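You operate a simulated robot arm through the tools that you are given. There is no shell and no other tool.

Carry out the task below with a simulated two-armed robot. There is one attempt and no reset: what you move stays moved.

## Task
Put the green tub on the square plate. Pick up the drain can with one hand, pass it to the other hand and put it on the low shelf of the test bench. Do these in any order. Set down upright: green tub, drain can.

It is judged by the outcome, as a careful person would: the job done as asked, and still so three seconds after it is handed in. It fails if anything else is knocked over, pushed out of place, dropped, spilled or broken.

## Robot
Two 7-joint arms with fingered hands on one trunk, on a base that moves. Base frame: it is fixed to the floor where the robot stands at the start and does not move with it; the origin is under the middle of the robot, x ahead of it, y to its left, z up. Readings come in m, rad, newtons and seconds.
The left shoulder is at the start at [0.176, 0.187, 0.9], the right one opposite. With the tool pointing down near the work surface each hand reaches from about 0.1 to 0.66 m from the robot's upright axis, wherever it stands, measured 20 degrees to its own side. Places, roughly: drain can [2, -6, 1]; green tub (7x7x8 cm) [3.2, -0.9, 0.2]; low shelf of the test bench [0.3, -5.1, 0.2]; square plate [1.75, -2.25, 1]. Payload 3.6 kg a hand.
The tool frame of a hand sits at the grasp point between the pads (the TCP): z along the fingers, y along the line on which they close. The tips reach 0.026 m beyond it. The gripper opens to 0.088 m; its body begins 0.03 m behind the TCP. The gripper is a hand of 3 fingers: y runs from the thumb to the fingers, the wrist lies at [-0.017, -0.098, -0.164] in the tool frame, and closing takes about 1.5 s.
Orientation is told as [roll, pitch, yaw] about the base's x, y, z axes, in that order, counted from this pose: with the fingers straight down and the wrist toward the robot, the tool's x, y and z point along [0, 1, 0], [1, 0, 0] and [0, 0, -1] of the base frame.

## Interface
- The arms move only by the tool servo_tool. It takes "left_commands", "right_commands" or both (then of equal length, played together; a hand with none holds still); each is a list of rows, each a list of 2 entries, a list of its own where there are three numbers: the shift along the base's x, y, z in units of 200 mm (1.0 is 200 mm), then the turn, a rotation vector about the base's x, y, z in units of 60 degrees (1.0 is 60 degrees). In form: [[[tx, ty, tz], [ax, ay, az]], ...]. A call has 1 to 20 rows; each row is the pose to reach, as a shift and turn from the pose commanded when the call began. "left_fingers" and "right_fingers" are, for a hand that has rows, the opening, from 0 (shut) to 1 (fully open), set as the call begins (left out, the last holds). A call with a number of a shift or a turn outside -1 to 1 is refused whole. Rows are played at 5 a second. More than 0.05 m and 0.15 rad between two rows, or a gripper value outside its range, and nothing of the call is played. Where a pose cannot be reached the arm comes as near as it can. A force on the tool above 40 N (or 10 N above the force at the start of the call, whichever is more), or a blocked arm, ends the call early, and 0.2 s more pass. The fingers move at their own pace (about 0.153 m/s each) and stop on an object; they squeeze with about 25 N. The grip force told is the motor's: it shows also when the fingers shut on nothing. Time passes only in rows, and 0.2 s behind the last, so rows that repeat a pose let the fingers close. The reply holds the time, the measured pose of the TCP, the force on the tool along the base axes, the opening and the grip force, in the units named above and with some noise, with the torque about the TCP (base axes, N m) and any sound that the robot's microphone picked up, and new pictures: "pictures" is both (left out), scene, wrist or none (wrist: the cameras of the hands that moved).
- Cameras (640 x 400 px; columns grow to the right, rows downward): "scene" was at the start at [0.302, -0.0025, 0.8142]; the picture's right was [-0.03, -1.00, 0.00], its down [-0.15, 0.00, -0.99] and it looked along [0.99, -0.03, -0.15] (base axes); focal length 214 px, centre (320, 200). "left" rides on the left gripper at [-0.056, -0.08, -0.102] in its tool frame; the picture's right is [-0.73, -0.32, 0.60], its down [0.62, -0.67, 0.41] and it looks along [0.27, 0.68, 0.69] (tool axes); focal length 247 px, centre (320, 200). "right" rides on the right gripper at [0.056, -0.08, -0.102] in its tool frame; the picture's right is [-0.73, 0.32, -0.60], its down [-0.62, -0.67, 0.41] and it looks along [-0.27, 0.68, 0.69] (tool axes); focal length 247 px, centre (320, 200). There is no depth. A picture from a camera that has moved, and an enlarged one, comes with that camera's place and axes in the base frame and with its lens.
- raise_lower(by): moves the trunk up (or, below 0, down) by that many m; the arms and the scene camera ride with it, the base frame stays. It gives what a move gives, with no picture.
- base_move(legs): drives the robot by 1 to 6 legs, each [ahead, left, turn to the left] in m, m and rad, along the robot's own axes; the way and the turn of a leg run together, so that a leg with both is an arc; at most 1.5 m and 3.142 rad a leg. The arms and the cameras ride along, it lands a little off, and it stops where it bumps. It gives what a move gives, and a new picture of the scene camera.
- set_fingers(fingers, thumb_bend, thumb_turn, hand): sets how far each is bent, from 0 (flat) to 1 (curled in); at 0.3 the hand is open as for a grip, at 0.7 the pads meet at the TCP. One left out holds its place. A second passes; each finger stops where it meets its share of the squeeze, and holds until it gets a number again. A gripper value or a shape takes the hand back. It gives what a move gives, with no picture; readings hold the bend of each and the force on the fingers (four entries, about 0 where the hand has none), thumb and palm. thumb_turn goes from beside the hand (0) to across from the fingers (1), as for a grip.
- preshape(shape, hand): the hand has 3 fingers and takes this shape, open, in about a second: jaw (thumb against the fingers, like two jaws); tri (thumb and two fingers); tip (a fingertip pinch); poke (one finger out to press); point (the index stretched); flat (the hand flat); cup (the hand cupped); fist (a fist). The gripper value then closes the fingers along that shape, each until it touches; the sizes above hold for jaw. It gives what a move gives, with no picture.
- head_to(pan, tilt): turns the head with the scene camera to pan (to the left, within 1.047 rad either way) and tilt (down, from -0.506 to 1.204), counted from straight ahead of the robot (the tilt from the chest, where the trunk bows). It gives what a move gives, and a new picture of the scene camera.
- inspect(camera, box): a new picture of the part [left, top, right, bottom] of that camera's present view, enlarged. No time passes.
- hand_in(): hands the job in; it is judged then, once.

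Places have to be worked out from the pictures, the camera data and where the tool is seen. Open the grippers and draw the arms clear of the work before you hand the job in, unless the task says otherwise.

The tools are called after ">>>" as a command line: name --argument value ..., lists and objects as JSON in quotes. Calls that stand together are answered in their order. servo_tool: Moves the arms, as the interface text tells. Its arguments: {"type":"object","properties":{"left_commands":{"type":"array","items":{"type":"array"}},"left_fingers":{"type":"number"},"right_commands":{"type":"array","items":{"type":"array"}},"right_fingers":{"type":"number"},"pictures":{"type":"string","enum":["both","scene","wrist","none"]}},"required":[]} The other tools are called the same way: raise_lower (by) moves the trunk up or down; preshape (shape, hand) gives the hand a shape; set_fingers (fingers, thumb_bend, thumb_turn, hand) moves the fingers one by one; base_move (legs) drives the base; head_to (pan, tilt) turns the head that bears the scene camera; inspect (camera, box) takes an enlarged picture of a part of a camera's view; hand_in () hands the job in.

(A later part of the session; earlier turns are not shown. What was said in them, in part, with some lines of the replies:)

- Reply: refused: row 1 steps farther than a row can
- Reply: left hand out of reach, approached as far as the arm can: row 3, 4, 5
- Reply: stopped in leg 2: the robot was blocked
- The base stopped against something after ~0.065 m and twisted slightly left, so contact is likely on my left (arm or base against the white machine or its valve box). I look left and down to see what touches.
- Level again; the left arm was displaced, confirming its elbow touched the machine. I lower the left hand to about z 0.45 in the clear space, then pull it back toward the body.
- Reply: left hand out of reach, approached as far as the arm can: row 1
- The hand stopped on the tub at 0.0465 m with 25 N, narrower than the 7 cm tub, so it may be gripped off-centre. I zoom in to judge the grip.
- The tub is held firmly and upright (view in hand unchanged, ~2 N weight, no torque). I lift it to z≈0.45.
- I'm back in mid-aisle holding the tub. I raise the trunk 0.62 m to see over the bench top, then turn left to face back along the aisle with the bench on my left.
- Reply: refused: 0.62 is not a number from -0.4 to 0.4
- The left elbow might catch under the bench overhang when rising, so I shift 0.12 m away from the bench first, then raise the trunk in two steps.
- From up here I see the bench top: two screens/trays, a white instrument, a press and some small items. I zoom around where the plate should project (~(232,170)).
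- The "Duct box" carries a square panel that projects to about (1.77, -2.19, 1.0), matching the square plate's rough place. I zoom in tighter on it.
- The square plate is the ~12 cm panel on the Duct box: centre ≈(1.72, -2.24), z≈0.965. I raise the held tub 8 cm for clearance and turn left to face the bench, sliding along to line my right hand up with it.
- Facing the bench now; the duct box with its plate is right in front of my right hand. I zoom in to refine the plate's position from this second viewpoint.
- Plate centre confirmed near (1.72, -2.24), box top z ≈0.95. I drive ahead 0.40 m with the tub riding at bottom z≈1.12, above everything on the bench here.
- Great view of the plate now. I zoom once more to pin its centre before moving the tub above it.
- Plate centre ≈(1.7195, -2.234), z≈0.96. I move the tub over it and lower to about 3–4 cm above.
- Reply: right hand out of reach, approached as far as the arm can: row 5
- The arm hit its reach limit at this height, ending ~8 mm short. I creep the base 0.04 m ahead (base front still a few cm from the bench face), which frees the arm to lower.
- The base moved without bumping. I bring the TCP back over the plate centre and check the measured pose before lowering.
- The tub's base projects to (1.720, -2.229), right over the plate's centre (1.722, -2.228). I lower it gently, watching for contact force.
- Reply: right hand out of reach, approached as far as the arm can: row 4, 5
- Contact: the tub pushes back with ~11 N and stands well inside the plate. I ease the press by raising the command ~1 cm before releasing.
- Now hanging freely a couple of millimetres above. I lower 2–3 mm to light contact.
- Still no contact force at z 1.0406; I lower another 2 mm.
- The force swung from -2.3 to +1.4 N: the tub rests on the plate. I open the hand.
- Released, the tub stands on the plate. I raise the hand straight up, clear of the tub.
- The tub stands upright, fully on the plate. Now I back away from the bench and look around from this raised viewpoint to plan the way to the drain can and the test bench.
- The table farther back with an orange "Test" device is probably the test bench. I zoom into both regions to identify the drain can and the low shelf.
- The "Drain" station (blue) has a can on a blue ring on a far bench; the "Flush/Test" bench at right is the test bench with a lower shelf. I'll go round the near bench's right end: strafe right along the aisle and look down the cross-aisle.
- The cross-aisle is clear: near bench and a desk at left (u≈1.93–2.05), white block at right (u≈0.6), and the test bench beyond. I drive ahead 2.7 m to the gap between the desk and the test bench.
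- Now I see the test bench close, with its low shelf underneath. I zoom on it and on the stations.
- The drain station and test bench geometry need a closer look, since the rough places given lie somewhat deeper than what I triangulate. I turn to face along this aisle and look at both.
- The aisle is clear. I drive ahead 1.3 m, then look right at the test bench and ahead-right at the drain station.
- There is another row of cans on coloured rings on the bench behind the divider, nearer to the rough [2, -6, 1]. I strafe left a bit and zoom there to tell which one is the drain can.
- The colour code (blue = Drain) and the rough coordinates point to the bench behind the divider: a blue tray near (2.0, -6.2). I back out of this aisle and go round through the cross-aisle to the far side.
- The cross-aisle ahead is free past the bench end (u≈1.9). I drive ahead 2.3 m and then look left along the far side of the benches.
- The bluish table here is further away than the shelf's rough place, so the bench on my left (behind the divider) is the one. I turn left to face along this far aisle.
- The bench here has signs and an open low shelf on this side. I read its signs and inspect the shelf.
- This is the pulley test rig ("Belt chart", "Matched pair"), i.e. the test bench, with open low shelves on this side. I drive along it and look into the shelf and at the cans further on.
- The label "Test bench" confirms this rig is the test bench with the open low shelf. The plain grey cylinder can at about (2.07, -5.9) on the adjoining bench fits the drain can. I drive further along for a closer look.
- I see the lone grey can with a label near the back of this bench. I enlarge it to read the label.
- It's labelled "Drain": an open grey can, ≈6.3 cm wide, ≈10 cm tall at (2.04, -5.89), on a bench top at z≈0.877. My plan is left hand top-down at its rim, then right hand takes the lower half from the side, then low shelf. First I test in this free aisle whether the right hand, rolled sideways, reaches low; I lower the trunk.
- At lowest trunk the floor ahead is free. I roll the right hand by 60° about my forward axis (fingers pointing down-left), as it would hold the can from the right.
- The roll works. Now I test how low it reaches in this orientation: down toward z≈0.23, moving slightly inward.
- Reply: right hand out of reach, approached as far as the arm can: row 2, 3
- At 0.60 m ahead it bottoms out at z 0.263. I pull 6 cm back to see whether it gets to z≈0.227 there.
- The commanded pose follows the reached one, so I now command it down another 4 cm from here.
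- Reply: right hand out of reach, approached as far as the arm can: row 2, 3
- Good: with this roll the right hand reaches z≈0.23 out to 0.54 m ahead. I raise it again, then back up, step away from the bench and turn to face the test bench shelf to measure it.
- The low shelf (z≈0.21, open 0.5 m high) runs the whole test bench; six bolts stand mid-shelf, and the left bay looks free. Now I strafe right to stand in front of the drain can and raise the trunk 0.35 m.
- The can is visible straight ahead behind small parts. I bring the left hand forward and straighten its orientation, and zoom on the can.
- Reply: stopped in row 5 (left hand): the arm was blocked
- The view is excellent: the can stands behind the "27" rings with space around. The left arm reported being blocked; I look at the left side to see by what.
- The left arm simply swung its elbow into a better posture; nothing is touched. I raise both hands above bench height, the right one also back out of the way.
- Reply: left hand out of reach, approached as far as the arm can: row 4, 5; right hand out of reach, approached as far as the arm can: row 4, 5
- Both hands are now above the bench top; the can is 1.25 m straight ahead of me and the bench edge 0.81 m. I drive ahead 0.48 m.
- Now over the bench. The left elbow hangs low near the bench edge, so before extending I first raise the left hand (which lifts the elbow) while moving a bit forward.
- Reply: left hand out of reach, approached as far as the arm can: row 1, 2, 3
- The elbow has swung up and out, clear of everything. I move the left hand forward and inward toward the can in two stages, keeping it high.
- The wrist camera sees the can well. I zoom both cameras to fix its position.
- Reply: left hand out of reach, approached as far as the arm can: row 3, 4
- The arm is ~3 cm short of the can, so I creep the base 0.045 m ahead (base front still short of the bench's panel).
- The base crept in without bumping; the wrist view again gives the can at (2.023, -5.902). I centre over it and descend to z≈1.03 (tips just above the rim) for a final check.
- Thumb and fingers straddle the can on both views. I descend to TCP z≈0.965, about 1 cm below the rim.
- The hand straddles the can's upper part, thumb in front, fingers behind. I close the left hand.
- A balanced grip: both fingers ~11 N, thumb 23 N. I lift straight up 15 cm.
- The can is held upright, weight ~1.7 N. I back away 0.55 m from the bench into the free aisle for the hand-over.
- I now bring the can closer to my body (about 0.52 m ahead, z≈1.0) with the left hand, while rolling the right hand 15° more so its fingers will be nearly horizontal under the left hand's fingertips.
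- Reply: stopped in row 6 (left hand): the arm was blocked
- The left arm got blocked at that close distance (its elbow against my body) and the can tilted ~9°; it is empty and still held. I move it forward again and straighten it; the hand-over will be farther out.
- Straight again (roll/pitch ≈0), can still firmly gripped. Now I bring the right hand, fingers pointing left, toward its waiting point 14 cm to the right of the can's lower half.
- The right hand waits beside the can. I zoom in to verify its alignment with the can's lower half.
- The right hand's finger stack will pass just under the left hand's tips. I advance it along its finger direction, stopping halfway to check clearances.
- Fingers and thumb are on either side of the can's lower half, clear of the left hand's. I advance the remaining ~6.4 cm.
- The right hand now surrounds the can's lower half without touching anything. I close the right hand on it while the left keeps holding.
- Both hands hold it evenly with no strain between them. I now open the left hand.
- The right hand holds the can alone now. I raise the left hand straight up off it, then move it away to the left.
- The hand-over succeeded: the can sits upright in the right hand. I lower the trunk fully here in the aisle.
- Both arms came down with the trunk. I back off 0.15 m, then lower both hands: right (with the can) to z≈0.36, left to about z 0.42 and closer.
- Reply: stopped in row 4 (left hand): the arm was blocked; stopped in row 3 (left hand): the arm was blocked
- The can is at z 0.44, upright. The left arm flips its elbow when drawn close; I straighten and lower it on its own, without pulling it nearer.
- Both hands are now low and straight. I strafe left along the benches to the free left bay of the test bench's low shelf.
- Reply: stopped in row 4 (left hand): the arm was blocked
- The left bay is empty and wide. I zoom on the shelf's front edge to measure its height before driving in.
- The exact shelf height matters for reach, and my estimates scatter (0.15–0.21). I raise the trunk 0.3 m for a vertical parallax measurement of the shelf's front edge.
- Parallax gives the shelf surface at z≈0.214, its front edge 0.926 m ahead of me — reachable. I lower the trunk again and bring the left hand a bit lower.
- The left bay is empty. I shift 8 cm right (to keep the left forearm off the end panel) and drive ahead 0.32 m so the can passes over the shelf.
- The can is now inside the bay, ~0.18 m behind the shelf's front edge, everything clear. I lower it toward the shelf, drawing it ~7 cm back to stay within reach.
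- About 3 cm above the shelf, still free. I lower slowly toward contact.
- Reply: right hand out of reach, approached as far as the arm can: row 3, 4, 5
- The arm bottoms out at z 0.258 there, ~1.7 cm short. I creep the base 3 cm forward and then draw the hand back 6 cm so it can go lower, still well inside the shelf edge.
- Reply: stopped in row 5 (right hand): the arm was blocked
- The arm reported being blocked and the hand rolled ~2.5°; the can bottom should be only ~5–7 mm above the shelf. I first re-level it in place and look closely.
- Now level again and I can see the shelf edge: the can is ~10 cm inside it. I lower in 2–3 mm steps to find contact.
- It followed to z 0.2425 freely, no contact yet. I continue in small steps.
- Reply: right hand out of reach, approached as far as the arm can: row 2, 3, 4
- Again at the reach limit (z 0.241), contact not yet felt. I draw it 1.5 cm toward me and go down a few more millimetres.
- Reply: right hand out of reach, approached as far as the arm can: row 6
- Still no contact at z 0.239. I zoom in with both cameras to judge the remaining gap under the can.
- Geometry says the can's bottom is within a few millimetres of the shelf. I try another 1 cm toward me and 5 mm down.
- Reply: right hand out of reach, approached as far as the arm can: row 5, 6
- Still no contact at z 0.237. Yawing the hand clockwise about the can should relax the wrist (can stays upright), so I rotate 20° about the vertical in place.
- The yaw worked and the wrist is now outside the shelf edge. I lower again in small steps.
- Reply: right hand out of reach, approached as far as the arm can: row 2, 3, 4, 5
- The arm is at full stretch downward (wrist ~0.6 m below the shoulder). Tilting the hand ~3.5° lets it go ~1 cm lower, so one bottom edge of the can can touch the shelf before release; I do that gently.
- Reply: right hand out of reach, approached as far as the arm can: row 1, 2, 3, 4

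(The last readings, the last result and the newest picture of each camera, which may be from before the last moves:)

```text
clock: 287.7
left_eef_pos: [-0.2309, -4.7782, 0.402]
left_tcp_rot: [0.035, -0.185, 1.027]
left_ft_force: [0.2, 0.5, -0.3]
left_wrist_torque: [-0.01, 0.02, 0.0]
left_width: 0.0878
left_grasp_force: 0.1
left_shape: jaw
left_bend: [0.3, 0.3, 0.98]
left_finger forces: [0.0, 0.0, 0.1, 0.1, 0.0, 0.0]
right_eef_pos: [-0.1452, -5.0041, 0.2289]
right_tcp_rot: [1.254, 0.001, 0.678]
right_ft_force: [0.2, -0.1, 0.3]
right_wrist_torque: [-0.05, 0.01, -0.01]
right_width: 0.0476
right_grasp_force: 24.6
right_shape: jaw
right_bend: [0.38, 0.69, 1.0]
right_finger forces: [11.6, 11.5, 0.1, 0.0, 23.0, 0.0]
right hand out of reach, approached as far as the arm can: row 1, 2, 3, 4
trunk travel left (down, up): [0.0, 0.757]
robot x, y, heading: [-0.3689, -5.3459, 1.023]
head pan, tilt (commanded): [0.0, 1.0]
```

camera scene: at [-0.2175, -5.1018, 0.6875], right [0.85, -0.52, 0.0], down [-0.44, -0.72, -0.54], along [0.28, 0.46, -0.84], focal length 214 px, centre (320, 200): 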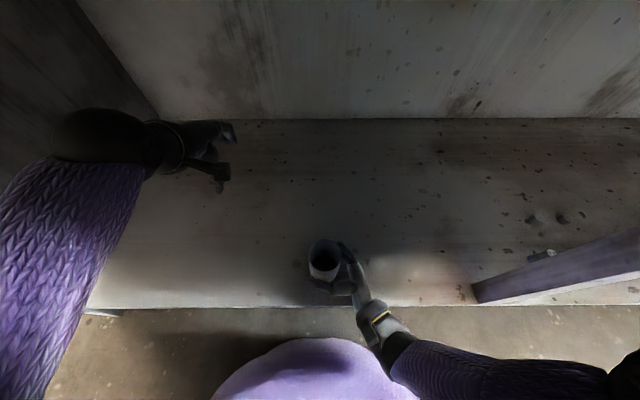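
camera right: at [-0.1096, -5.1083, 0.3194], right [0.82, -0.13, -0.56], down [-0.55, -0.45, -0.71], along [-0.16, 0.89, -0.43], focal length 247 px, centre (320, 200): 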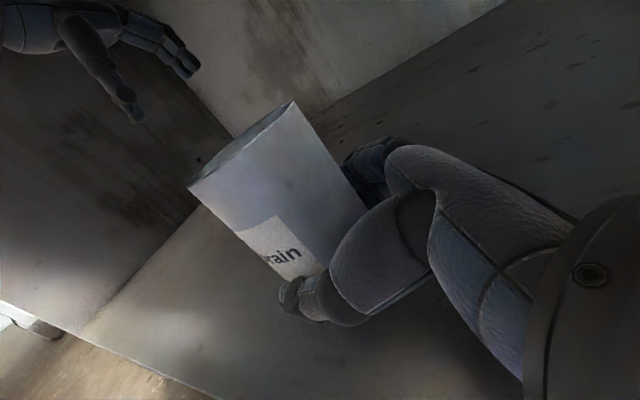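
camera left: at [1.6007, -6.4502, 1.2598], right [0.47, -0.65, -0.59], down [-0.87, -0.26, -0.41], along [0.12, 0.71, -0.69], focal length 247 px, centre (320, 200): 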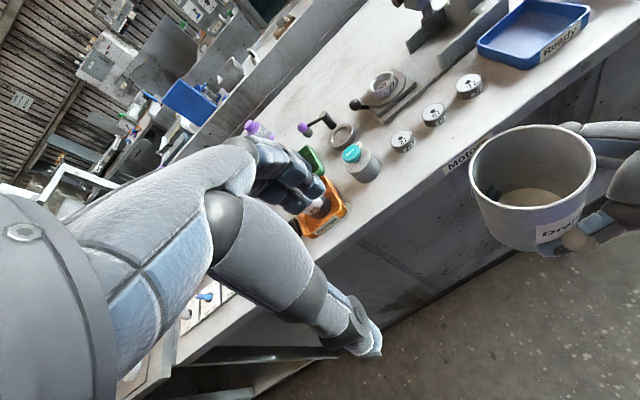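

Now at z 0.229 with the reading near +0.3 N; I continue a few millimetres more to find contact.

>>> servo_tool --right_commands '[[[0, 0, -0.01], [0, 0, 0]], [[0, 0, -0.02], [0, 0, 0]], [[0, 0, -0.02], [0, 0, 0]]]' --pictures "both"

>>> inspect --camera "scene" --box '[270, 210, 430, 330]'

```text
clock: 288.5
left_eef_pos: [-0.2312, -4.7776, 0.402]
left_tcp_rot: [0.037, -0.185, 1.028]
left_ft_force: [0.0, -0.3, 1.0]
left_wrist_torque: [0.01, -0.01, 0.0]
left_width: 0.0878
left_grasp_force: 0.1
left_shape: jaw
left_bend: [0.3, 0.3, 0.98]
left_finger forces: [0.1, 0.1, 0.0, 0.1, 0.1, 0.0]
right_eef_pos: [-0.1447, -5.0049, 0.2267]
right_tcp_rot: [1.253, 0.001, 0.676]
right_ft_force: [-0.1, -0.2, -1.1]
right_wrist_torque: [0.02, -0.04, -0.01]
right_width: 0.0475
right_grasp_force: 25.1
right_shape: jaw
right_bend: [0.38, 0.69, 1.0]
right_finger forces: [11.8, 11.6, 0.0, 0.1, 23.2, 0.0]
trunk travel left (down, up): [0.0, 0.757]
robot x, y, heading: [-0.3685, -5.3477, 1.025]
head pan, tilt (commanded): [0.0, 1.0]
camera scene: at [-0.2175, -5.1018, 0.6875], right [0.85, -0.52, 0.0], down [-0.44, -0.72, -0.54], along [0.28, 0.46, -0.84], focal length 214 px, centre (320, 200)
camera right: at [-0.1583, -5.1181, 0.3128], right [0.75, -0.42, -0.51], down [-0.64, -0.27, -0.72], along [0.17, 0.87, -0.47], focal length 247 px, centre (320, 200)
```

scene: 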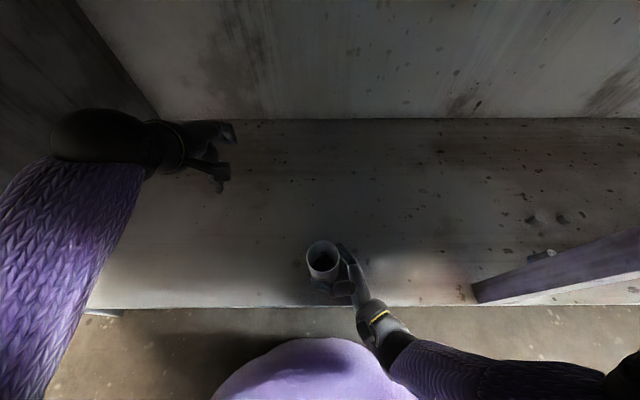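
right: 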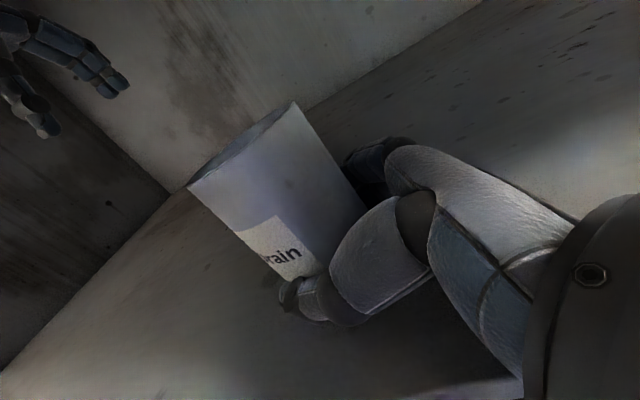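

```text
3.33 times, centred on (350, 270) of scene
camera zoom: at [-0.2175, -5.1018, 0.6875], right [0.85, -0.52, 0.0], down [-0.44, -0.72, -0.54], along [0.28, 0.46, -0.84], focal length 715 px, centre (220, -33)
```

zoom: 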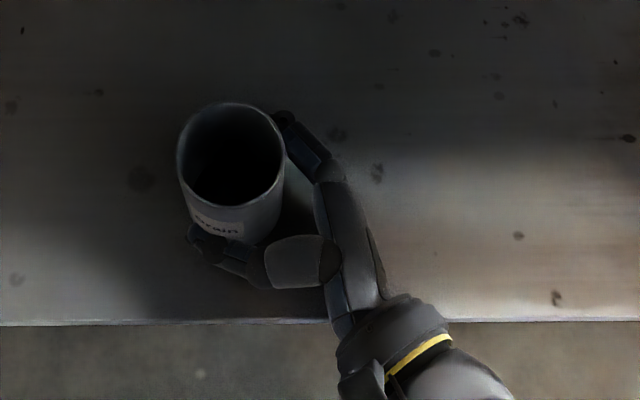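

Still free at z 0.227 (can bottom ≈0.199), so the shelf is a little lower than estimated. I continue down.

>>> servo_tool --right_commands '[[[0, 0, -0.012], [0, 0, 0]], [[0, 0, -0.024], [0, 0, 0]], [[0, 0, -0.036], [0, 0, 0]], [[0, 0, -0.036], [0, 0, 0]]]' --pictures "none"

```text
clock: 289.5
left_eef_pos: [-0.2297, -4.7783, 0.4031]
left_tcp_rot: [0.035, -0.185, 1.029]
left_ft_force: [0.3, -0.4, 0.3]
left_wrist_torque: [0.03, -0.02, 0.03]
left_width: 0.0878
left_grasp_force: 0.1
left_shape: jaw
left_bend: [0.3, 0.3, 0.98]
left_finger forces: [0.0, 0.0, 0.0, 0.1, 0.0, 0.0]
right_eef_pos: [-0.1462, -5.0056, 0.2268]
right_tcp_rot: [1.254, 0.003, 0.677]
right_ft_force: [-0.4, -0.5, 0.0]
right_wrist_torque: [0.0, 0.02, 0.03]
right_width: 0.0475
right_grasp_force: 24.8
right_shape: jaw
right_bend: [0.38, 0.69, 1.0]
right_finger forces: [11.6, 11.4, 0.1, 0.0, 23.1, 0.0]
right hand out of reach, approached as far as the arm can: row 2, 3, 4
trunk travel left (down, up): [0.0, 0.757]
robot x, y, heading: [-0.3645, -5.3511, 1.024]
head pan, tilt (commanded): [0.0, 1.0]
```

At the limit again. I move the can 6 cm right and yaw the hand 20° more, which puts the wrist more directly under the shoulder and buys some depth.

>>> servo_tool --right_commands '[[[0.064, -0.039, 0.01], [0, 0, -0.083]], [[0.128, -0.078, 0.01], [0, 0, -0.167]], [[0.192, -0.117, 0.01], [0, 0, -0.25]], [[0.2565, -0.1555, 0.01], [0, 0, -0.333]], [[0.2565, -0.1555, 0.01], [0, 0, -0.333]]]' --pictures "scene"

```text
clock: 290.7
left_eef_pos: [-0.2312, -4.7783, 0.4015]
left_tcp_rot: [0.036, -0.187, 1.027]
left_ft_force: [-0.1, -0.4, 0.9]
left_wrist_torque: [-0.01, 0.01, 0.04]
left_width: 0.088
left_grasp_force: 0.1
left_shape: jaw
left_bend: [0.3, 0.3, 0.98]
left_finger forces: [0.0, 0.0, 0.1, 0.0, 0.1, 0.0]
right_eef_pos: [-0.0935, -5.0371, 0.2264]
right_tcp_rot: [1.254, 0.002, 0.328]
right_ft_force: [-0.1, -0.1, 1.2]
right_wrist_torque: [0.06, 0.05, 0.01]
right_width: 0.0475
right_grasp_force: 25.1
right_shape: jaw
right_bend: [0.38, 0.69, 1.0]
right_finger forces: [11.9, 11.0, 0.1, 0.0, 23.0, 0.0]
trunk travel left (down, up): [0.0, 0.757]
robot x, y, heading: [-0.369, -5.3457, 1.025]
head pan, tilt (commanded): [0.0, 1.0]
camera scene: at [-0.2175, -5.1018, 0.6875], right [0.85, -0.52, 0.0], down [-0.44, -0.72, -0.54], along [0.28, 0.46, -0.84], focal length 214 px, centre (320, 200)
```

scene: 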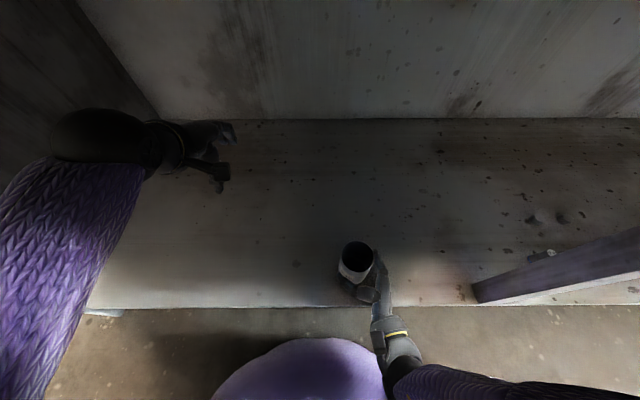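

Good pose, hand now pointing more forward. I lower again in 2 mm steps.

>>> servo_tool --right_commands '[[[0, 0, -0.01], [0, 0, 0]], [[0, 0, -0.02], [0, 0, 0]], [[0, 0, -0.03], [0, 0, 0]], [[0, 0, -0.04], [0, 0, 0]], [[0, 0, -0.04], [0, 0, 0]]]' --pictures "none"

```text
clock: 291.9
left_eef_pos: [-0.2302, -4.7779, 0.4026]
left_tcp_rot: [0.035, -0.186, 1.028]
left_ft_force: [-0.4, -0.5, 0.9]
left_wrist_torque: [-0.01, 0.01, -0.02]
left_width: 0.0879
left_grasp_force: 0.1
left_shape: jaw
left_bend: [0.3, 0.3, 0.98]
left_finger forces: [0.0, 0.1, 0.0, 0.0, 0.0, 0.0]
right_eef_pos: [-0.0934, -5.0358, 0.2244]
right_tcp_rot: [1.254, 0.003, 0.328]
right_ft_force: [0.5, -2.8, 10.0]
right_wrist_torque: [0.21, -0.08, 0.0]
right_width: 0.0476
right_grasp_force: 24.9
right_shape: jaw
right_bend: [0.38, 0.69, 1.0]
right_finger forces: [12.8, 10.4, 0.0, 0.0, 24.3, 0.0]
right hand out of reach, approached as far as the arm can: row 4
trunk travel left (down, up): [0.0, 0.757]
robot x, y, heading: [-0.369, -5.3501, 1.028]
head pan, tilt (commanded): [0.0, 1.0]
```

Contact: +10 N at z 0.224. I ease up ~2 mm to light contact before releasing.

>>> servo_tool --right_commands '[[[0, 0, 0.006], [0, 0, 0]], [[0, 0, 0.011], [0, 0, 0]], [[0, 0, 0.011], [0, 0, 0]]]' --pictures "both"

>>> inspect --camera "scene" --box '[290, 210, 450, 330]'

>>> inspect --camera "right" --box '[160, 80, 480, 360]'

```text
clock: 292.7
left_eef_pos: [-0.231, -4.7793, 0.4018]
left_tcp_rot: [0.035, -0.186, 1.028]
left_ft_force: [1.4, 0.1, 0.0]
left_wrist_torque: [0.03, -0.01, 0.04]
left_width: 0.0876
left_grasp_force: 0.0
left_shape: jaw
left_bend: [0.3, 0.3, 0.98]
left_finger forces: [0.1, 0.1, 0.1, 0.0, 0.0, 0.1]
right_eef_pos: [-0.0913, -5.0362, 0.2241]
right_tcp_rot: [1.253, -0.002, 0.328]
right_ft_force: [-2.8, -0.3, 8.7]
right_wrist_torque: [0.32, -0.13, 0.05]
right_width: 0.0474
right_grasp_force: 24.9
right_shape: jaw
right_bend: [0.38, 0.69, 1.0]
right_finger forces: [12.8, 10.4, 0.0, 0.0, 25.4, 0.0]
trunk travel left (down, up): [0.0, 0.757]
robot x, y, heading: [-0.3691, -5.3482, 1.027]
head pan, tilt (commanded): [0.0, 1.0]
camera scene: at [-0.2178, -5.102, 0.6877], right [0.85, -0.52, 0.0], down [-0.44, -0.72, -0.54], along [0.28, 0.46, -0.84], focal length 214 px, centre (320, 200)
camera right: at [-0.1423, -5.1375, 0.3097], right [0.56, -0.65, -0.51], down [-0.69, -0.03, -0.72], along [0.46, 0.76, -0.47], focal length 247 px, centre (320, 200)
```

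scene: 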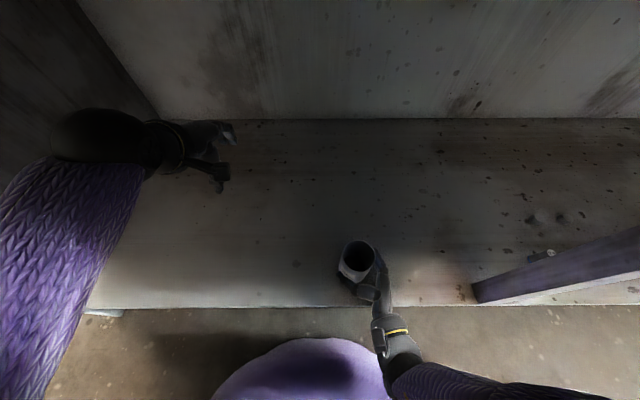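
right: 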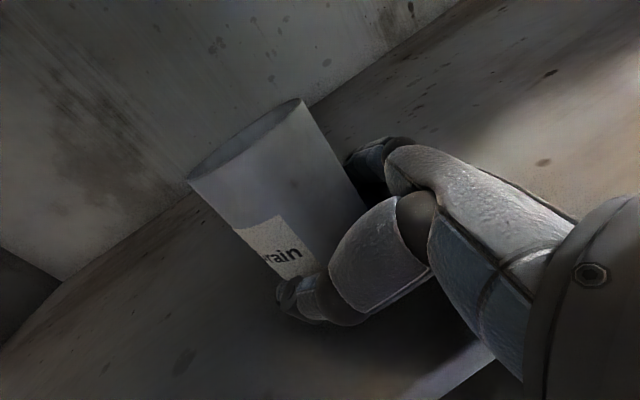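

```text
3.33 times, centred on (370, 270) of scene
camera zoom: at [-0.2178, -5.102, 0.6877], right [0.85, -0.52, 0.0], down [-0.44, -0.72, -0.54], along [0.28, 0.46, -0.84], focal length 715 px, centre (153, -33)
```

zoom: 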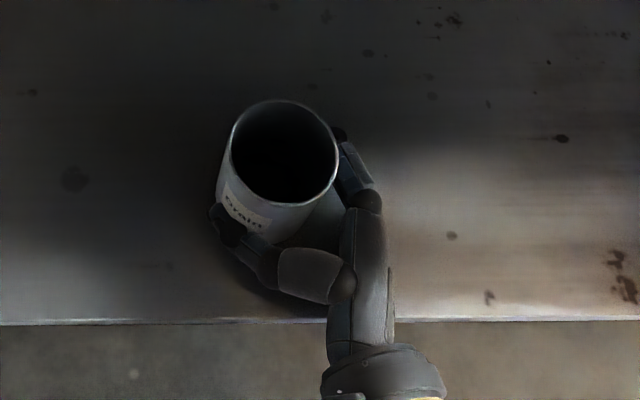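

```text
1.43 times, centred on (320, 220) of right
camera zoom: at [-0.1423, -5.1375, 0.3097], right [0.56, -0.65, -0.51], down [-0.69, -0.03, -0.72], along [0.46, 0.76, -0.47], focal length 353 px, centre (320, 171)
```

zoom: 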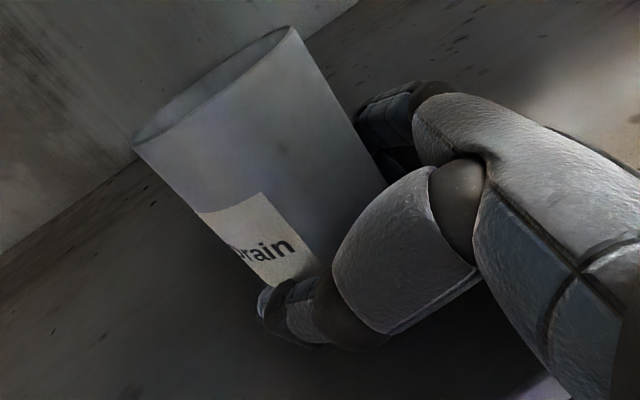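

Contact sits at the far lower edge/fingertips; the can's bottom is within ~2–3 mm of the shelf. I ease off a bit more so nothing is pressed, then release.

>>> servo_tool --right_commands '[[[0, 0, 0.006], [0, 0, 0]], [[0, 0, 0.012], [0, 0, 0]], [[0, 0, 0.012], [0, 0, 0]]]' --pictures "none"

```text
clock: 293.5
left_eef_pos: [-0.2323, -4.7774, 0.4022]
left_tcp_rot: [0.036, -0.185, 1.028]
left_ft_force: [-0.4, -0.7, -0.2]
left_wrist_torque: [0.0, 0.0, -0.01]
left_width: 0.0881
left_grasp_force: 0.0
left_shape: jaw
left_bend: [0.3, 0.3, 0.98]
left_finger forces: [0.0, 0.1, 0.1, 0.0, 0.0, 0.0]
right_eef_pos: [-0.0944, -5.037, 0.2252]
right_tcp_rot: [1.252, 0.005, 0.328]
right_ft_force: [-0.4, -0.3, 1.6]
right_wrist_torque: [0.04, 0.01, 0.02]
right_width: 0.0473
right_grasp_force: 25.1
right_shape: jaw
right_bend: [0.38, 0.69, 1.0]
right_finger forces: [13.1, 11.2, 0.0, 0.0, 24.9, 0.1]
trunk travel left (down, up): [0.0, 0.757]
robot x, y, heading: [-0.3698, -5.3481, 1.024]
head pan, tilt (commanded): [0.0, 1.0]
```

Light contact (1.6 N). I open the right hand partway first so the can settles gently.

>>> servo_tool --right_commands '[[[0, 0, 0], [0, 0, 0]], [[0, 0, 0], [0, 0, 0]], [[0, 0, 0], [0, 0, 0]], [[0, 0, 0], [0, 0, 0]], [[0, 0, 0], [0, 0, 0]]]' --right_fingers 0.75 --pictures "both"

>>> inspect --camera "scene" --box '[290, 210, 450, 330]'

```text
clock: 294.7
left_eef_pos: [-0.2304, -4.7781, 0.4024]
left_tcp_rot: [0.034, -0.186, 1.028]
left_ft_force: [0.1, -0.3, 0.9]
left_wrist_torque: [0.0, 0.01, 0.03]
left_width: 0.0878
left_grasp_force: 0.1
left_shape: jaw
left_bend: [0.3, 0.3, 0.98]
left_finger forces: [0.1, 0.1, 0.0, 0.0, 0.1, 0.0]
right_eef_pos: [-0.0929, -5.0361, 0.2253]
right_tcp_rot: [1.253, 0.002, 0.33]
right_ft_force: [0.3, -0.2, 0.6]
right_wrist_torque: [0.0, -0.01, 0.0]
right_width: 0.0655
right_grasp_force: 0.0
right_shape: jaw
right_bend: [0.34, 0.52, 0.99]
right_finger forces: [0.1, 0.0, 0.0, 0.0, 0.1, 0.0]
trunk travel left (down, up): [0.0, 0.757]
robot x, y, heading: [-0.3656, -5.3495, 1.027]
head pan, tilt (commanded): [0.0, 1.0]
camera scene: at [-0.2175, -5.1018, 0.6875], right [0.85, -0.52, 0.0], down [-0.44, -0.72, -0.54], along [0.28, 0.46, -0.84], focal length 214 px, centre (320, 200)
camera right: at [-0.1442, -5.1375, 0.3112], right [0.56, -0.65, -0.51], down [-0.69, -0.03, -0.72], along [0.46, 0.76, -0.47], focal length 247 px, centre (320, 200)
```

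scene: 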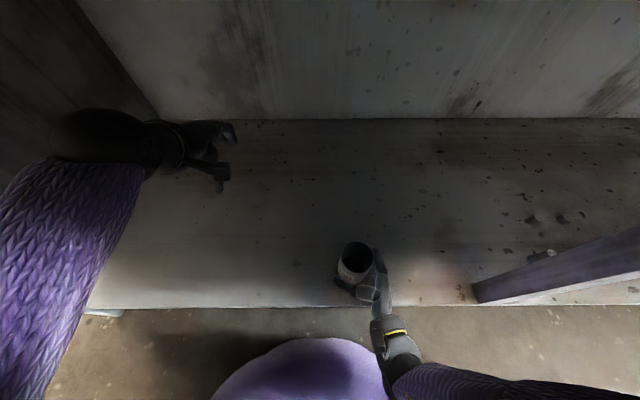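
right: 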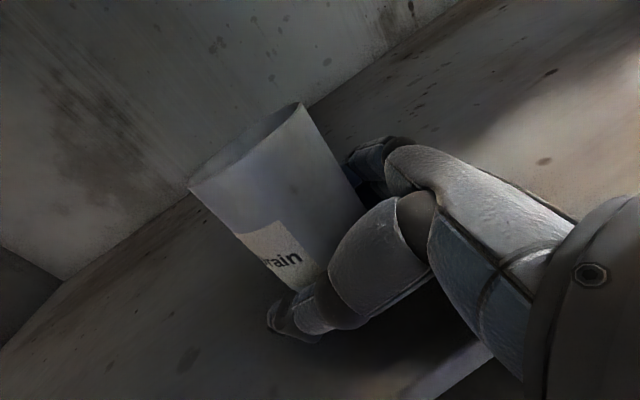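

```text
3.33 times, centred on (370, 270) of scene
camera zoom: at [-0.2175, -5.1018, 0.6875], right [0.85, -0.52, 0.0], down [-0.44, -0.72, -0.54], along [0.28, 0.46, -0.84], focal length 715 px, centre (153, -33)
```

zoom: 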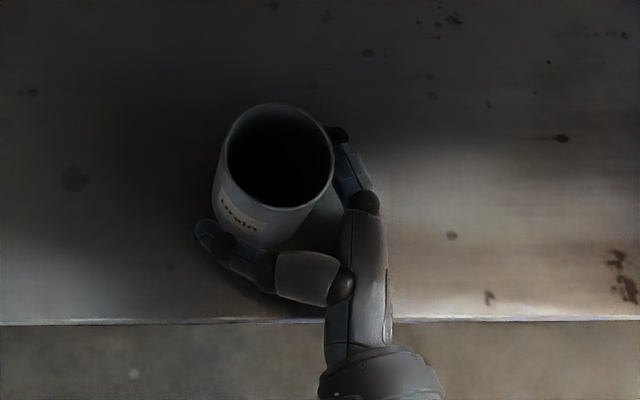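

The can stands by itself on the shelf; finger forces are zero. I open fully.

>>> servo_tool --right_commands '[[[0, 0, 0], [0, 0, 0]], [[0, 0, 0], [0, 0, 0]], [[0, 0, 0], [0, 0, 0]], [[0, 0, 0], [0, 0, 0]]]' --right_fingers 1.0 --pictures "both"

>>> inspect --camera "scene" --box '[290, 210, 450, 330]'

```text
clock: 295.7
left_eef_pos: [-0.2312, -4.7775, 0.4018]
left_tcp_rot: [0.035, -0.186, 1.028]
left_ft_force: [-0.2, 0.3, -0.2]
left_wrist_torque: [0.0, 0.0, 0.05]
left_width: 0.0878
left_grasp_force: 0.1
left_shape: jaw
left_bend: [0.3, 0.3, 0.98]
left_finger forces: [0.1, 0.0, 0.1, 0.0, 0.0, 0.0]
right_eef_pos: [-0.0939, -5.0355, 0.2264]
right_tcp_rot: [1.253, 0.003, 0.328]
right_ft_force: [-0.2, -0.9, 0.2]
right_wrist_torque: [-0.02, -0.01, 0.03]
right_width: 0.0877
right_grasp_force: 0.0
right_shape: jaw
right_bend: [0.3, 0.3, 0.98]
right_finger forces: [0.1, 0.1, 0.0, 0.1, 0.0, 0.0]
trunk travel left (down, up): [0.0, 0.757]
robot x, y, heading: [-0.3692, -5.3481, 1.025]
head pan, tilt (commanded): [0.0, 1.0]
camera scene: at [-0.2175, -5.1018, 0.6875], right [0.85, -0.52, 0.0], down [-0.44, -0.72, -0.54], along [0.28, 0.46, -0.84], focal length 214 px, centre (320, 200)
camera right: at [-0.1442, -5.1375, 0.3112], right [0.56, -0.65, -0.51], down [-0.69, -0.03, -0.72], along [0.46, 0.76, -0.47], focal length 247 px, centre (320, 200)
```

scene: 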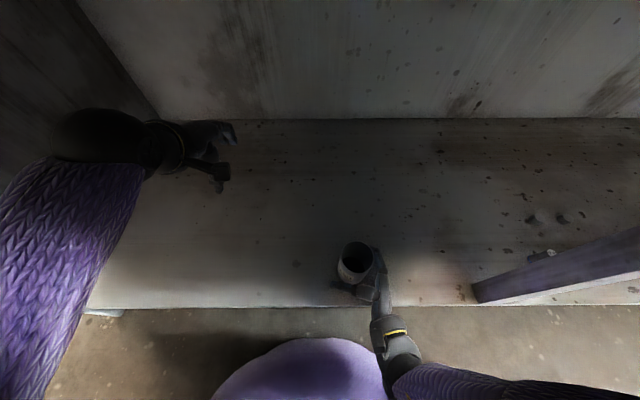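
right: 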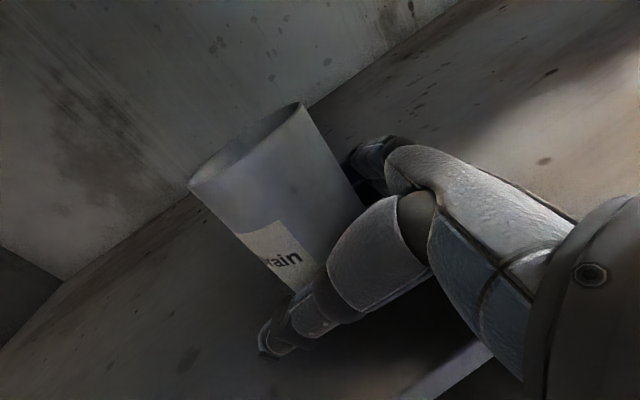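

```text
3.33 times, centred on (370, 270) of scene
camera zoom: at [-0.2175, -5.1018, 0.6875], right [0.85, -0.52, 0.0], down [-0.44, -0.72, -0.54], along [0.28, 0.46, -0.84], focal length 715 px, centre (153, -33)
```

zoom: 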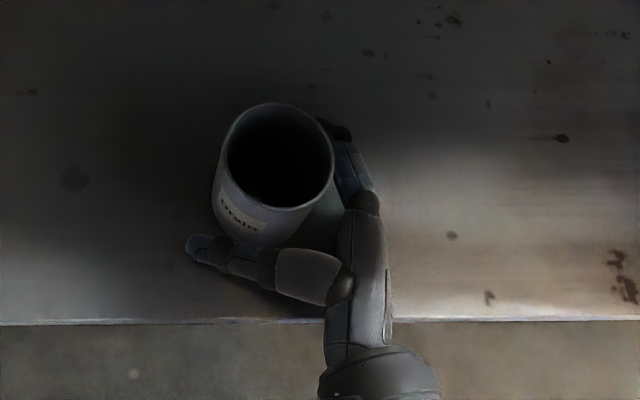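

The can stands upright and free. I draw the hand back 3 cm along its fingers, then lift it straight up past the rim.

>>> servo_tool --right_commands '[[[0.023, -0.068, 0.024], [0, 0, 0]], [[0.046, -0.135, 0.047], [0, 0, 0]], [[0.046, -0.135, 0.1], [0, 0, 0]]]' --pictures "both"

>>> inspect --camera "scene" --box '[290, 210, 450, 330]'

```text
clock: 296.5
left_eef_pos: [-0.2303, -4.7776, 0.4023]
left_tcp_rot: [0.035, -0.185, 1.027]
left_ft_force: [0.4, -0.4, -0.3]
left_wrist_torque: [-0.02, 0.02, -0.01]
left_width: 0.0878
left_grasp_force: 0.1
left_shape: jaw
left_bend: [0.3, 0.3, 0.98]
left_finger forces: [0.1, 0.0, 0.1, 0.1, 0.0, 0.0]
right_eef_pos: [-0.0863, -5.0625, 0.2212]
right_tcp_rot: [1.253, 0.002, 0.33]
right_ft_force: [0.6, -0.4, 0.2]
right_wrist_torque: [0.02, -0.03, 0.0]
right_width: 0.0876
right_grasp_force: 0.0
right_shape: jaw
right_bend: [0.3, 0.3, 0.98]
right_finger forces: [0.0, 0.0, 0.1, 0.0, 0.1, 0.0]
right hand out of reach, approached as far as the arm can: row 1, 2, 3
trunk travel left (down, up): [0.0, 0.757]
robot x, y, heading: [-0.3704, -5.3507, 1.027]
head pan, tilt (commanded): [0.0, 1.0]
camera scene: at [-0.2175, -5.1018, 0.6875], right [0.85, -0.52, 0.0], down [-0.44, -0.72, -0.54], along [0.28, 0.46, -0.84], focal length 214 px, centre (320, 200)
camera right: at [-0.1367, -5.1639, 0.3073], right [0.56, -0.65, -0.51], down [-0.69, -0.03, -0.72], along [0.46, 0.76, -0.47], focal length 247 px, centre (320, 200)
```

scene: 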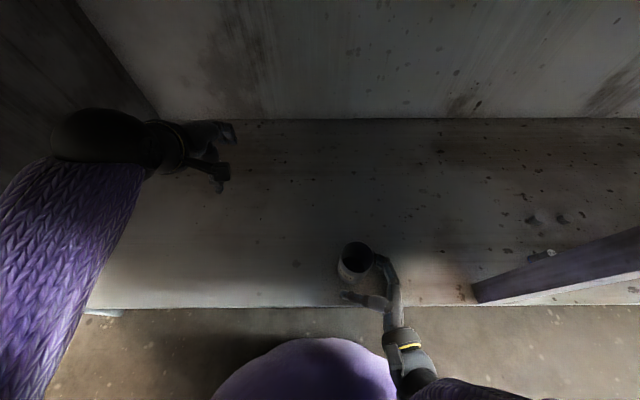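
right: 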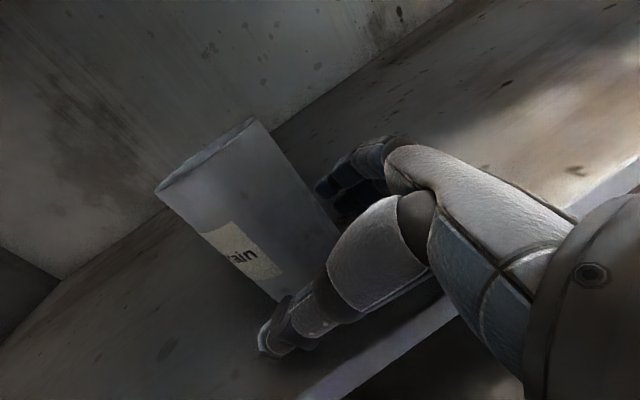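

```text
3.33 times, centred on (370, 270) of scene
camera zoom: at [-0.2175, -5.1018, 0.6875], right [0.85, -0.52, 0.0], down [-0.44, -0.72, -0.54], along [0.28, 0.46, -0.84], focal length 715 px, centre (153, -33)
```

zoom: 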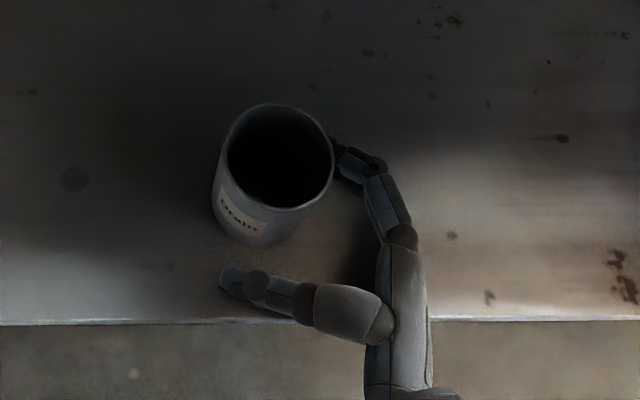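

The hand drew back 3 cm and the can did not move. I now lift the hand straight up.

>>> servo_tool --right_commands '[[[0, 0, 0.12], [0, 0, 0]], [[0, 0, 0.25], [0, 0, 0]], [[0, 0, 0.4], [0, 0, 0]]]' --pictures "scene"

>>> inspect --camera "scene" --box '[290, 210, 450, 330]'

```text
clock: 297.3
left_eef_pos: [-0.2316, -4.7768, 0.402]
left_tcp_rot: [0.034, -0.187, 1.029]
left_ft_force: [-0.5, -0.5, 0.5]
left_wrist_torque: [0.03, 0.02, 0.01]
left_width: 0.0878
left_grasp_force: 0.0
left_shape: jaw
left_bend: [0.3, 0.3, 0.98]
left_finger forces: [0.1, 0.0, 0.1, 0.0, 0.0, 0.0]
right_eef_pos: [-0.0959, -5.0561, 0.223]
right_tcp_rot: [1.257, 0.002, 0.328]
right_ft_force: [-1.0, 0.3, 0.6]
right_wrist_torque: [-0.01, 0.02, -0.01]
right_width: 0.0877
right_grasp_force: 0.0
right_shape: jaw
right_bend: [0.3, 0.3, 0.98]
right_finger forces: [0.1, 0.1, 0.0, 0.1, 0.0, 0.0]
right hand out of reach, approached as far as the arm can: row 1, 2, 3
trunk travel left (down, up): [0.0, 0.757]
robot x, y, heading: [-0.3655, -5.3486, 1.023]
head pan, tilt (commanded): [0.0, 1.0]
camera scene: at [-0.2175, -5.1018, 0.6875], right [0.85, -0.52, 0.0], down [-0.44, -0.72, -0.54], along [0.28, 0.46, -0.84], focal length 214 px, centre (320, 200)
```

scene: 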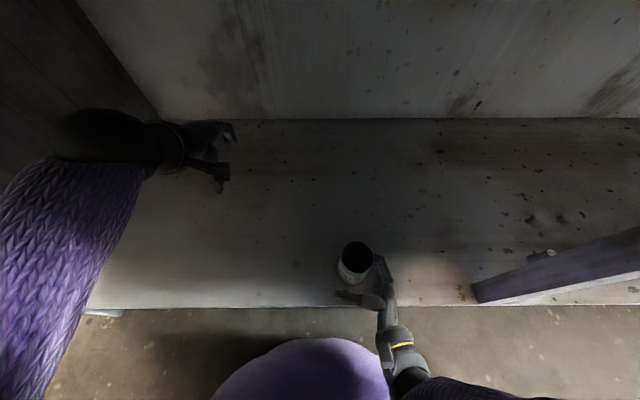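

```text
3.33 times, centred on (370, 270) of scene
camera zoom: at [-0.2175, -5.1018, 0.6875], right [0.85, -0.52, 0.0], down [-0.44, -0.72, -0.54], along [0.28, 0.46, -0.84], focal length 715 px, centre (153, -33)
```

zoom: 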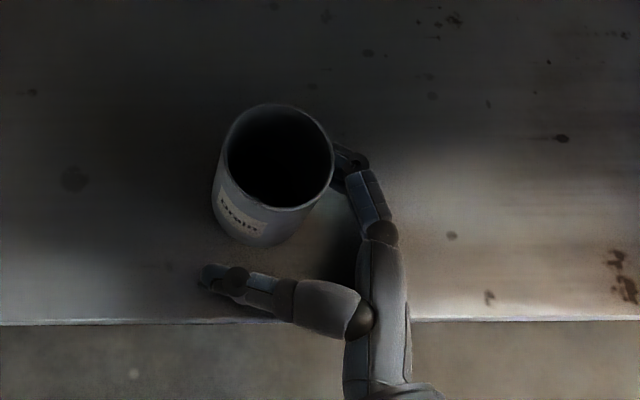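

The arm cannot lift in this posture (wrist at a limit) and drifted slightly. I flatten the fingers to widen the gap around the can, and will then withdraw by moving the base instead.

>>> set_fingers --hand "right" --fingers 0.08 --thumb_bend 0.15

>>> inspect --camera "scene" --box '[290, 210, 450, 330]'

>>> inspect --camera "right" --box '[100, 80, 500, 360]'

```text
clock: 298.3
left_eef_pos: [-0.2309, -4.7784, 0.4021]
left_tcp_rot: [0.036, -0.187, 1.03]
left_ft_force: [0.1, -0.1, 0.2]
left_wrist_torque: [0.0, -0.01, 0.01]
left_width: 0.0878
left_grasp_force: 0.0
left_shape: jaw
left_bend: [0.3, 0.3, 0.98]
left_finger forces: [0.1, 0.0, 0.0, 0.0, 0.0, 0.1]
right_eef_pos: [-0.0941, -5.0548, 0.2221]
right_tcp_rot: [1.252, 0.003, 0.329]
right_ft_force: [0.2, -0.3, 0.7]
right_wrist_torque: [-0.04, 0.02, 0.02]
right_width: 0.127
right_grasp_force: 0.0
right_shape: fingers
right_bend: [0.08, 0.15, 0.98]
right_finger forces: [0.1, 0.1, 0.0, 0.0, 0.0, 0.0]
trunk travel left (down, up): [0.0, 0.757]
robot x, y, heading: [-0.3679, -5.3478, 1.025]
head pan, tilt (commanded): [0.0, 1.0]
```

```text
3.33 times, centred on (370, 270) of scene
camera zoom: at [-0.2175, -5.1018, 0.6875], right [0.85, -0.52, 0.0], down [-0.44, -0.72, -0.54], along [0.28, 0.46, -0.84], focal length 715 px, centre (153, -33)
```

zoom: 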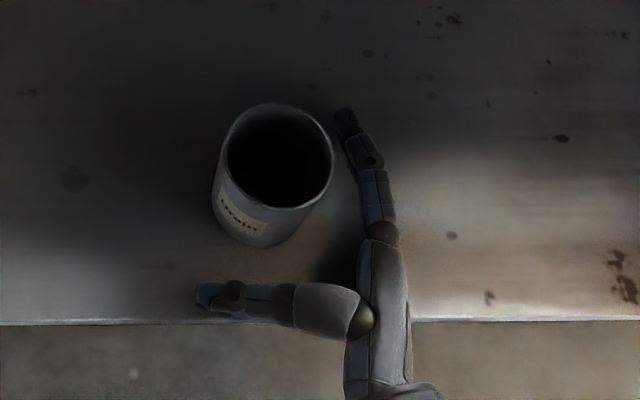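

```text
1.43 times, centred on (300, 220) of right
camera zoom: at [-0.1454, -5.1564, 0.3093], right [0.56, -0.65, -0.51], down [-0.69, -0.03, -0.72], along [0.46, 0.76, -0.47], focal length 353 px, centre (349, 171)
```

zoom: 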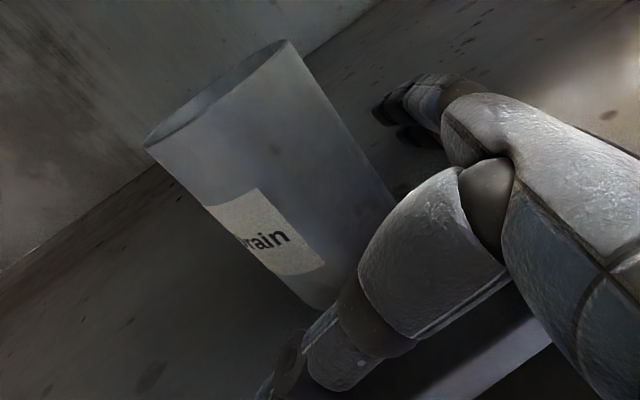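

The fingers are now well clear of the can on both sides. I slide the base back and right (along the fingers' direction) to withdraw the hand.

>>> base_move --legs '[[-0.053, -0.086, 0]]'

>>> inspect --camera "scene" --box '[220, 180, 460, 340]'

```text
clock: 299.4
left_eef_pos: [-0.185, -4.8662, 0.4012]
left_tcp_rot: [0.036, -0.185, 1.026]
left_ft_force: [-0.6, 0.0, 0.2]
left_wrist_torque: [-0.05, -0.02, 0.0]
left_width: 0.0879
left_grasp_force: 0.0
left_shape: jaw
left_bend: [0.3, 0.3, 0.98]
left_finger forces: [0.0, 0.0, 0.0, 0.0, 0.1, 0.0]
right_eef_pos: [-0.0501, -5.1443, 0.2239]
right_tcp_rot: [1.253, 0.002, 0.327]
right_ft_force: [0.2, -0.1, -0.2]
right_wrist_torque: [-0.03, 0.02, -0.02]
right_width: 0.1274
right_grasp_force: 0.0
right_shape: fingers
right_bend: [0.08, 0.15, 0.98]
right_finger forces: [0.0, 0.1, 0.1, 0.0, 0.1, 0.1]
trunk travel left (down, up): [0.0, 0.757]
robot x, y, heading: [-0.3251, -5.4375, 1.021]
head pan, tilt (commanded): [0.0, 1.0]
camera scene: at [-0.1726, -5.1904, 0.6874], right [0.85, -0.52, 0.0], down [-0.44, -0.72, -0.54], along [0.28, 0.46, -0.84], focal length 214 px, centre (320, 200)
```

scene: 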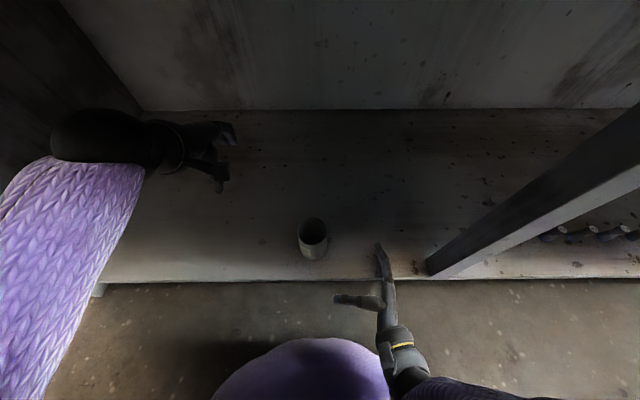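

```text
2.50 times, centred on (340, 260) of scene
camera zoom: at [-0.1726, -5.1904, 0.6874], right [0.85, -0.52, 0.0], down [-0.44, -0.72, -0.54], along [0.28, 0.46, -0.84], focal length 536 px, centre (270, 50)
```

zoom: 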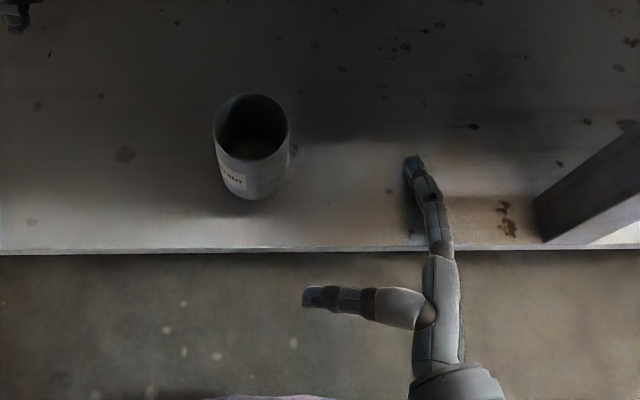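

The can stands upright on the low shelf, both hands clear of it. I back straight out 0.45 m.

>>> base_move --legs '[[-0.45, 0, 0]]'

>>> head_to --pan 0.0 --tilt 0.5

>>> inspect --camera "scene" --box '[220, 150, 460, 310]'

```text
clock: 302.1
left_eef_pos: [-0.4143, -5.2413, 0.4017]
left_tcp_rot: [0.035, -0.186, 1.025]
left_ft_force: [0.4, -0.3, -0.3]
left_wrist_torque: [0.02, 0.01, 0.02]
left_width: 0.0876
left_grasp_force: 0.1
left_shape: jaw
left_bend: [0.3, 0.3, 0.98]
left_finger forces: [0.0, 0.1, 0.1, 0.0, 0.0, 0.0]
right_eef_pos: [-0.2786, -5.5179, 0.2232]
right_tcp_rot: [1.253, 0.003, 0.326]
right_ft_force: [-0.5, 0.3, 0.1]
right_wrist_torque: [0.0, -0.02, -0.01]
right_width: 0.1273
right_grasp_force: 0.0
right_shape: fingers
right_bend: [0.08, 0.15, 0.98]
right_finger forces: [0.1, 0.0, 0.0, 0.1, 0.0, 0.0]
trunk travel left (down, up): [0.0, 0.757]
robot x, y, heading: [-0.5515, -5.8135, 1.022]
head pan, tilt (commanded): [0.0, 1.0]
camera scene: at [-0.401, -5.5648, 0.6874], right [0.85, -0.52, 0.0], down [-0.44, -0.72, -0.54], along [0.28, 0.46, -0.84], focal length 214 px, centre (320, 200)
```

scene: 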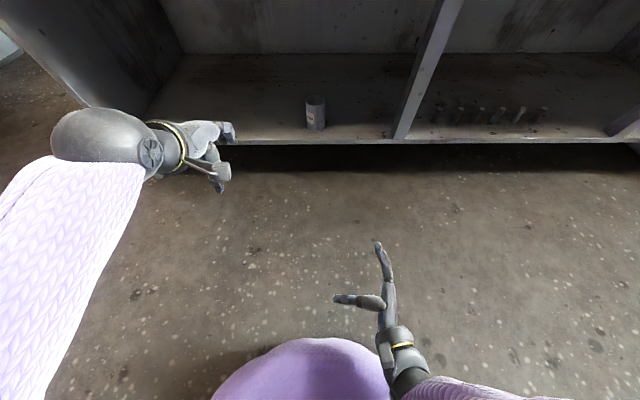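

```text
clock: 303.0
left_eef_pos: [-0.4152, -5.24, 0.4014]
left_tcp_rot: [0.034, -0.185, 1.026]
left_ft_force: [-0.7, 0.3, -0.7]
left_wrist_torque: [-0.01, 0.01, 0.02]
left_width: 0.0879
left_grasp_force: 0.1
left_shape: jaw
left_bend: [0.3, 0.3, 0.98]
left_finger forces: [0.0, 0.1, 0.1, 0.0, 0.1, 0.0]
right_eef_pos: [-0.2784, -5.5172, 0.2235]
right_tcp_rot: [1.254, 0.001, 0.327]
right_ft_force: [0.1, 0.1, -0.3]
right_wrist_torque: [0.0, -0.02, 0.01]
right_width: 0.1273
right_grasp_force: 0.1
right_shape: fingers
right_bend: [0.08, 0.15, 0.98]
right_finger forces: [0.1, 0.0, 0.0, 0.1, 0.1, 0.0]
trunk travel left (down, up): [0.0, 0.757]
robot x, y, heading: [-0.5549, -5.8082, 1.027]
head pan, tilt (commanded): [0.0, 0.499]
camera scene: at [-0.3899, -5.5466, 0.7285], right [0.85, -0.52, 0.0], down [-0.25, -0.41, -0.88], along [0.46, 0.75, -0.48], focal length 214 px, centre (320, 200)
```

scene: 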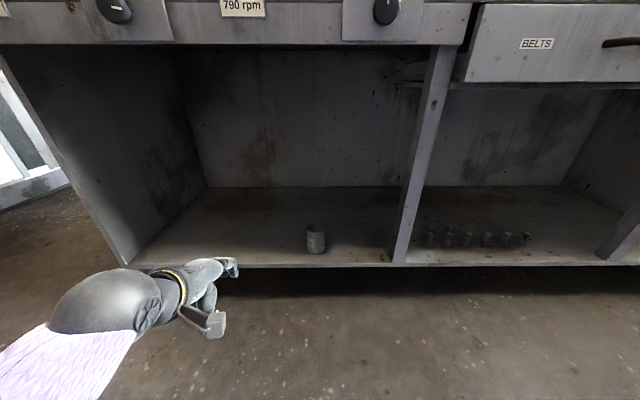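

```text
2.50 times, centred on (340, 230) of scene
camera zoom: at [-0.3899, -5.5466, 0.7285], right [0.85, -0.52, 0.0], down [-0.25, -0.41, -0.88], along [0.46, 0.75, -0.48], focal length 536 px, centre (270, 125)
```

zoom: 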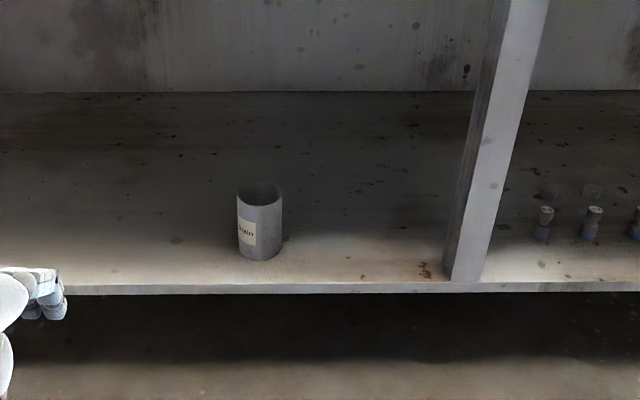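

The drain can stands upright on the low shelf of the test bench, the bolts beside it untouched, and the green tub was last seen upright on the square plate. I set the right hand to its plain open shape, then hand in.

>>> preshape --shape "jaw" --hand "right"

>>> inspect --camera "scene" --box '[280, 200, 560, 290]'

```text
clock: 303.9
left_eef_pos: [-0.4139, -5.241, 0.4015]
left_tcp_rot: [0.035, -0.188, 1.026]
left_ft_force: [-0.3, -0.2, -1.3]
left_wrist_torque: [-0.04, -0.01, 0.04]
left_width: 0.0878
left_grasp_force: 0.0
left_shape: jaw
left_bend: [0.3, 0.3, 0.98]
left_finger forces: [0.0, 0.0, 0.1, 0.0, 0.1, 0.1]
right_eef_pos: [-0.279, -5.518, 0.2241]
right_tcp_rot: [1.256, 0.001, 0.326]
right_ft_force: [-0.2, 0.2, 0.0]
right_wrist_torque: [-0.04, 0.02, -0.01]
right_width: 0.0882
right_grasp_force: 0.1
right_shape: jaw
right_bend: [0.3, 0.3, 0.98]
right_finger forces: [0.0, 0.0, 0.1, 0.1, 0.1, 0.1]
trunk travel left (down, up): [0.0, 0.757]
robot x, y, heading: [-0.5545, -5.813, 1.025]
head pan, tilt (commanded): [0.0, 0.499]
```

```text
2.29 times, centred on (420, 245) of scene
camera zoom: at [-0.3899, -5.5466, 0.7286], right [0.85, -0.52, 0.0], down [-0.25, -0.41, -0.88], along [0.46, 0.75, -0.48], focal length 490 px, centre (91, 97)
```

zoom: 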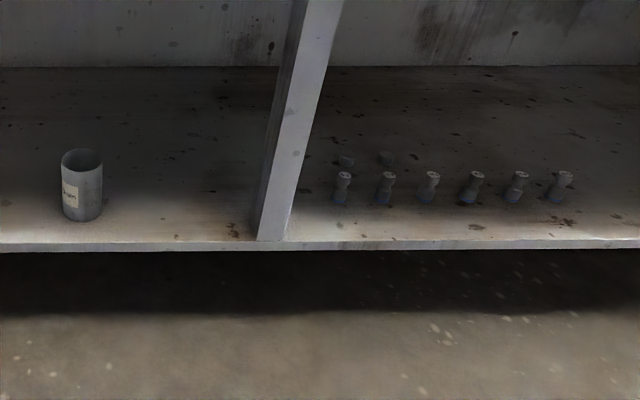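

Everything is in place: the can upright on the low shelf, all six bolts standing, both hands open and clear. I hand the job in.

>>> hand_in

```text
The job is handed in.
```

Both parts of the job are done and handed in; the verdict was not shown to me.

- **Green tub:** it stands upright on the square plate, the panel on top of the box labelled "Duct box". It is about 2 cm off centre but wholly on the plate. I last saw it there when I drove away and did not go back to look again.
- **Drain can:** the left hand picked it up and passed it straight to the right hand, which set it on the low shelf of the test bench. It stands upright in the left bay, about 8 cm in from the front edge. The right arm was at full stretch, so I released the can tilted about 3.5°, within roughly 3 mm of the shelf.

While I was lining up for the tub, my left elbow bumped the white machine by the wall and stopped the base. I backed off, and nothing there looked moved. The can also tipped about 9° once in my hand before the pass; it looked empty and I straightened it.

The six bolts in the next bay are still standing, and I saw nothing else knocked over or shifted. Both hands are open and clear of the work.
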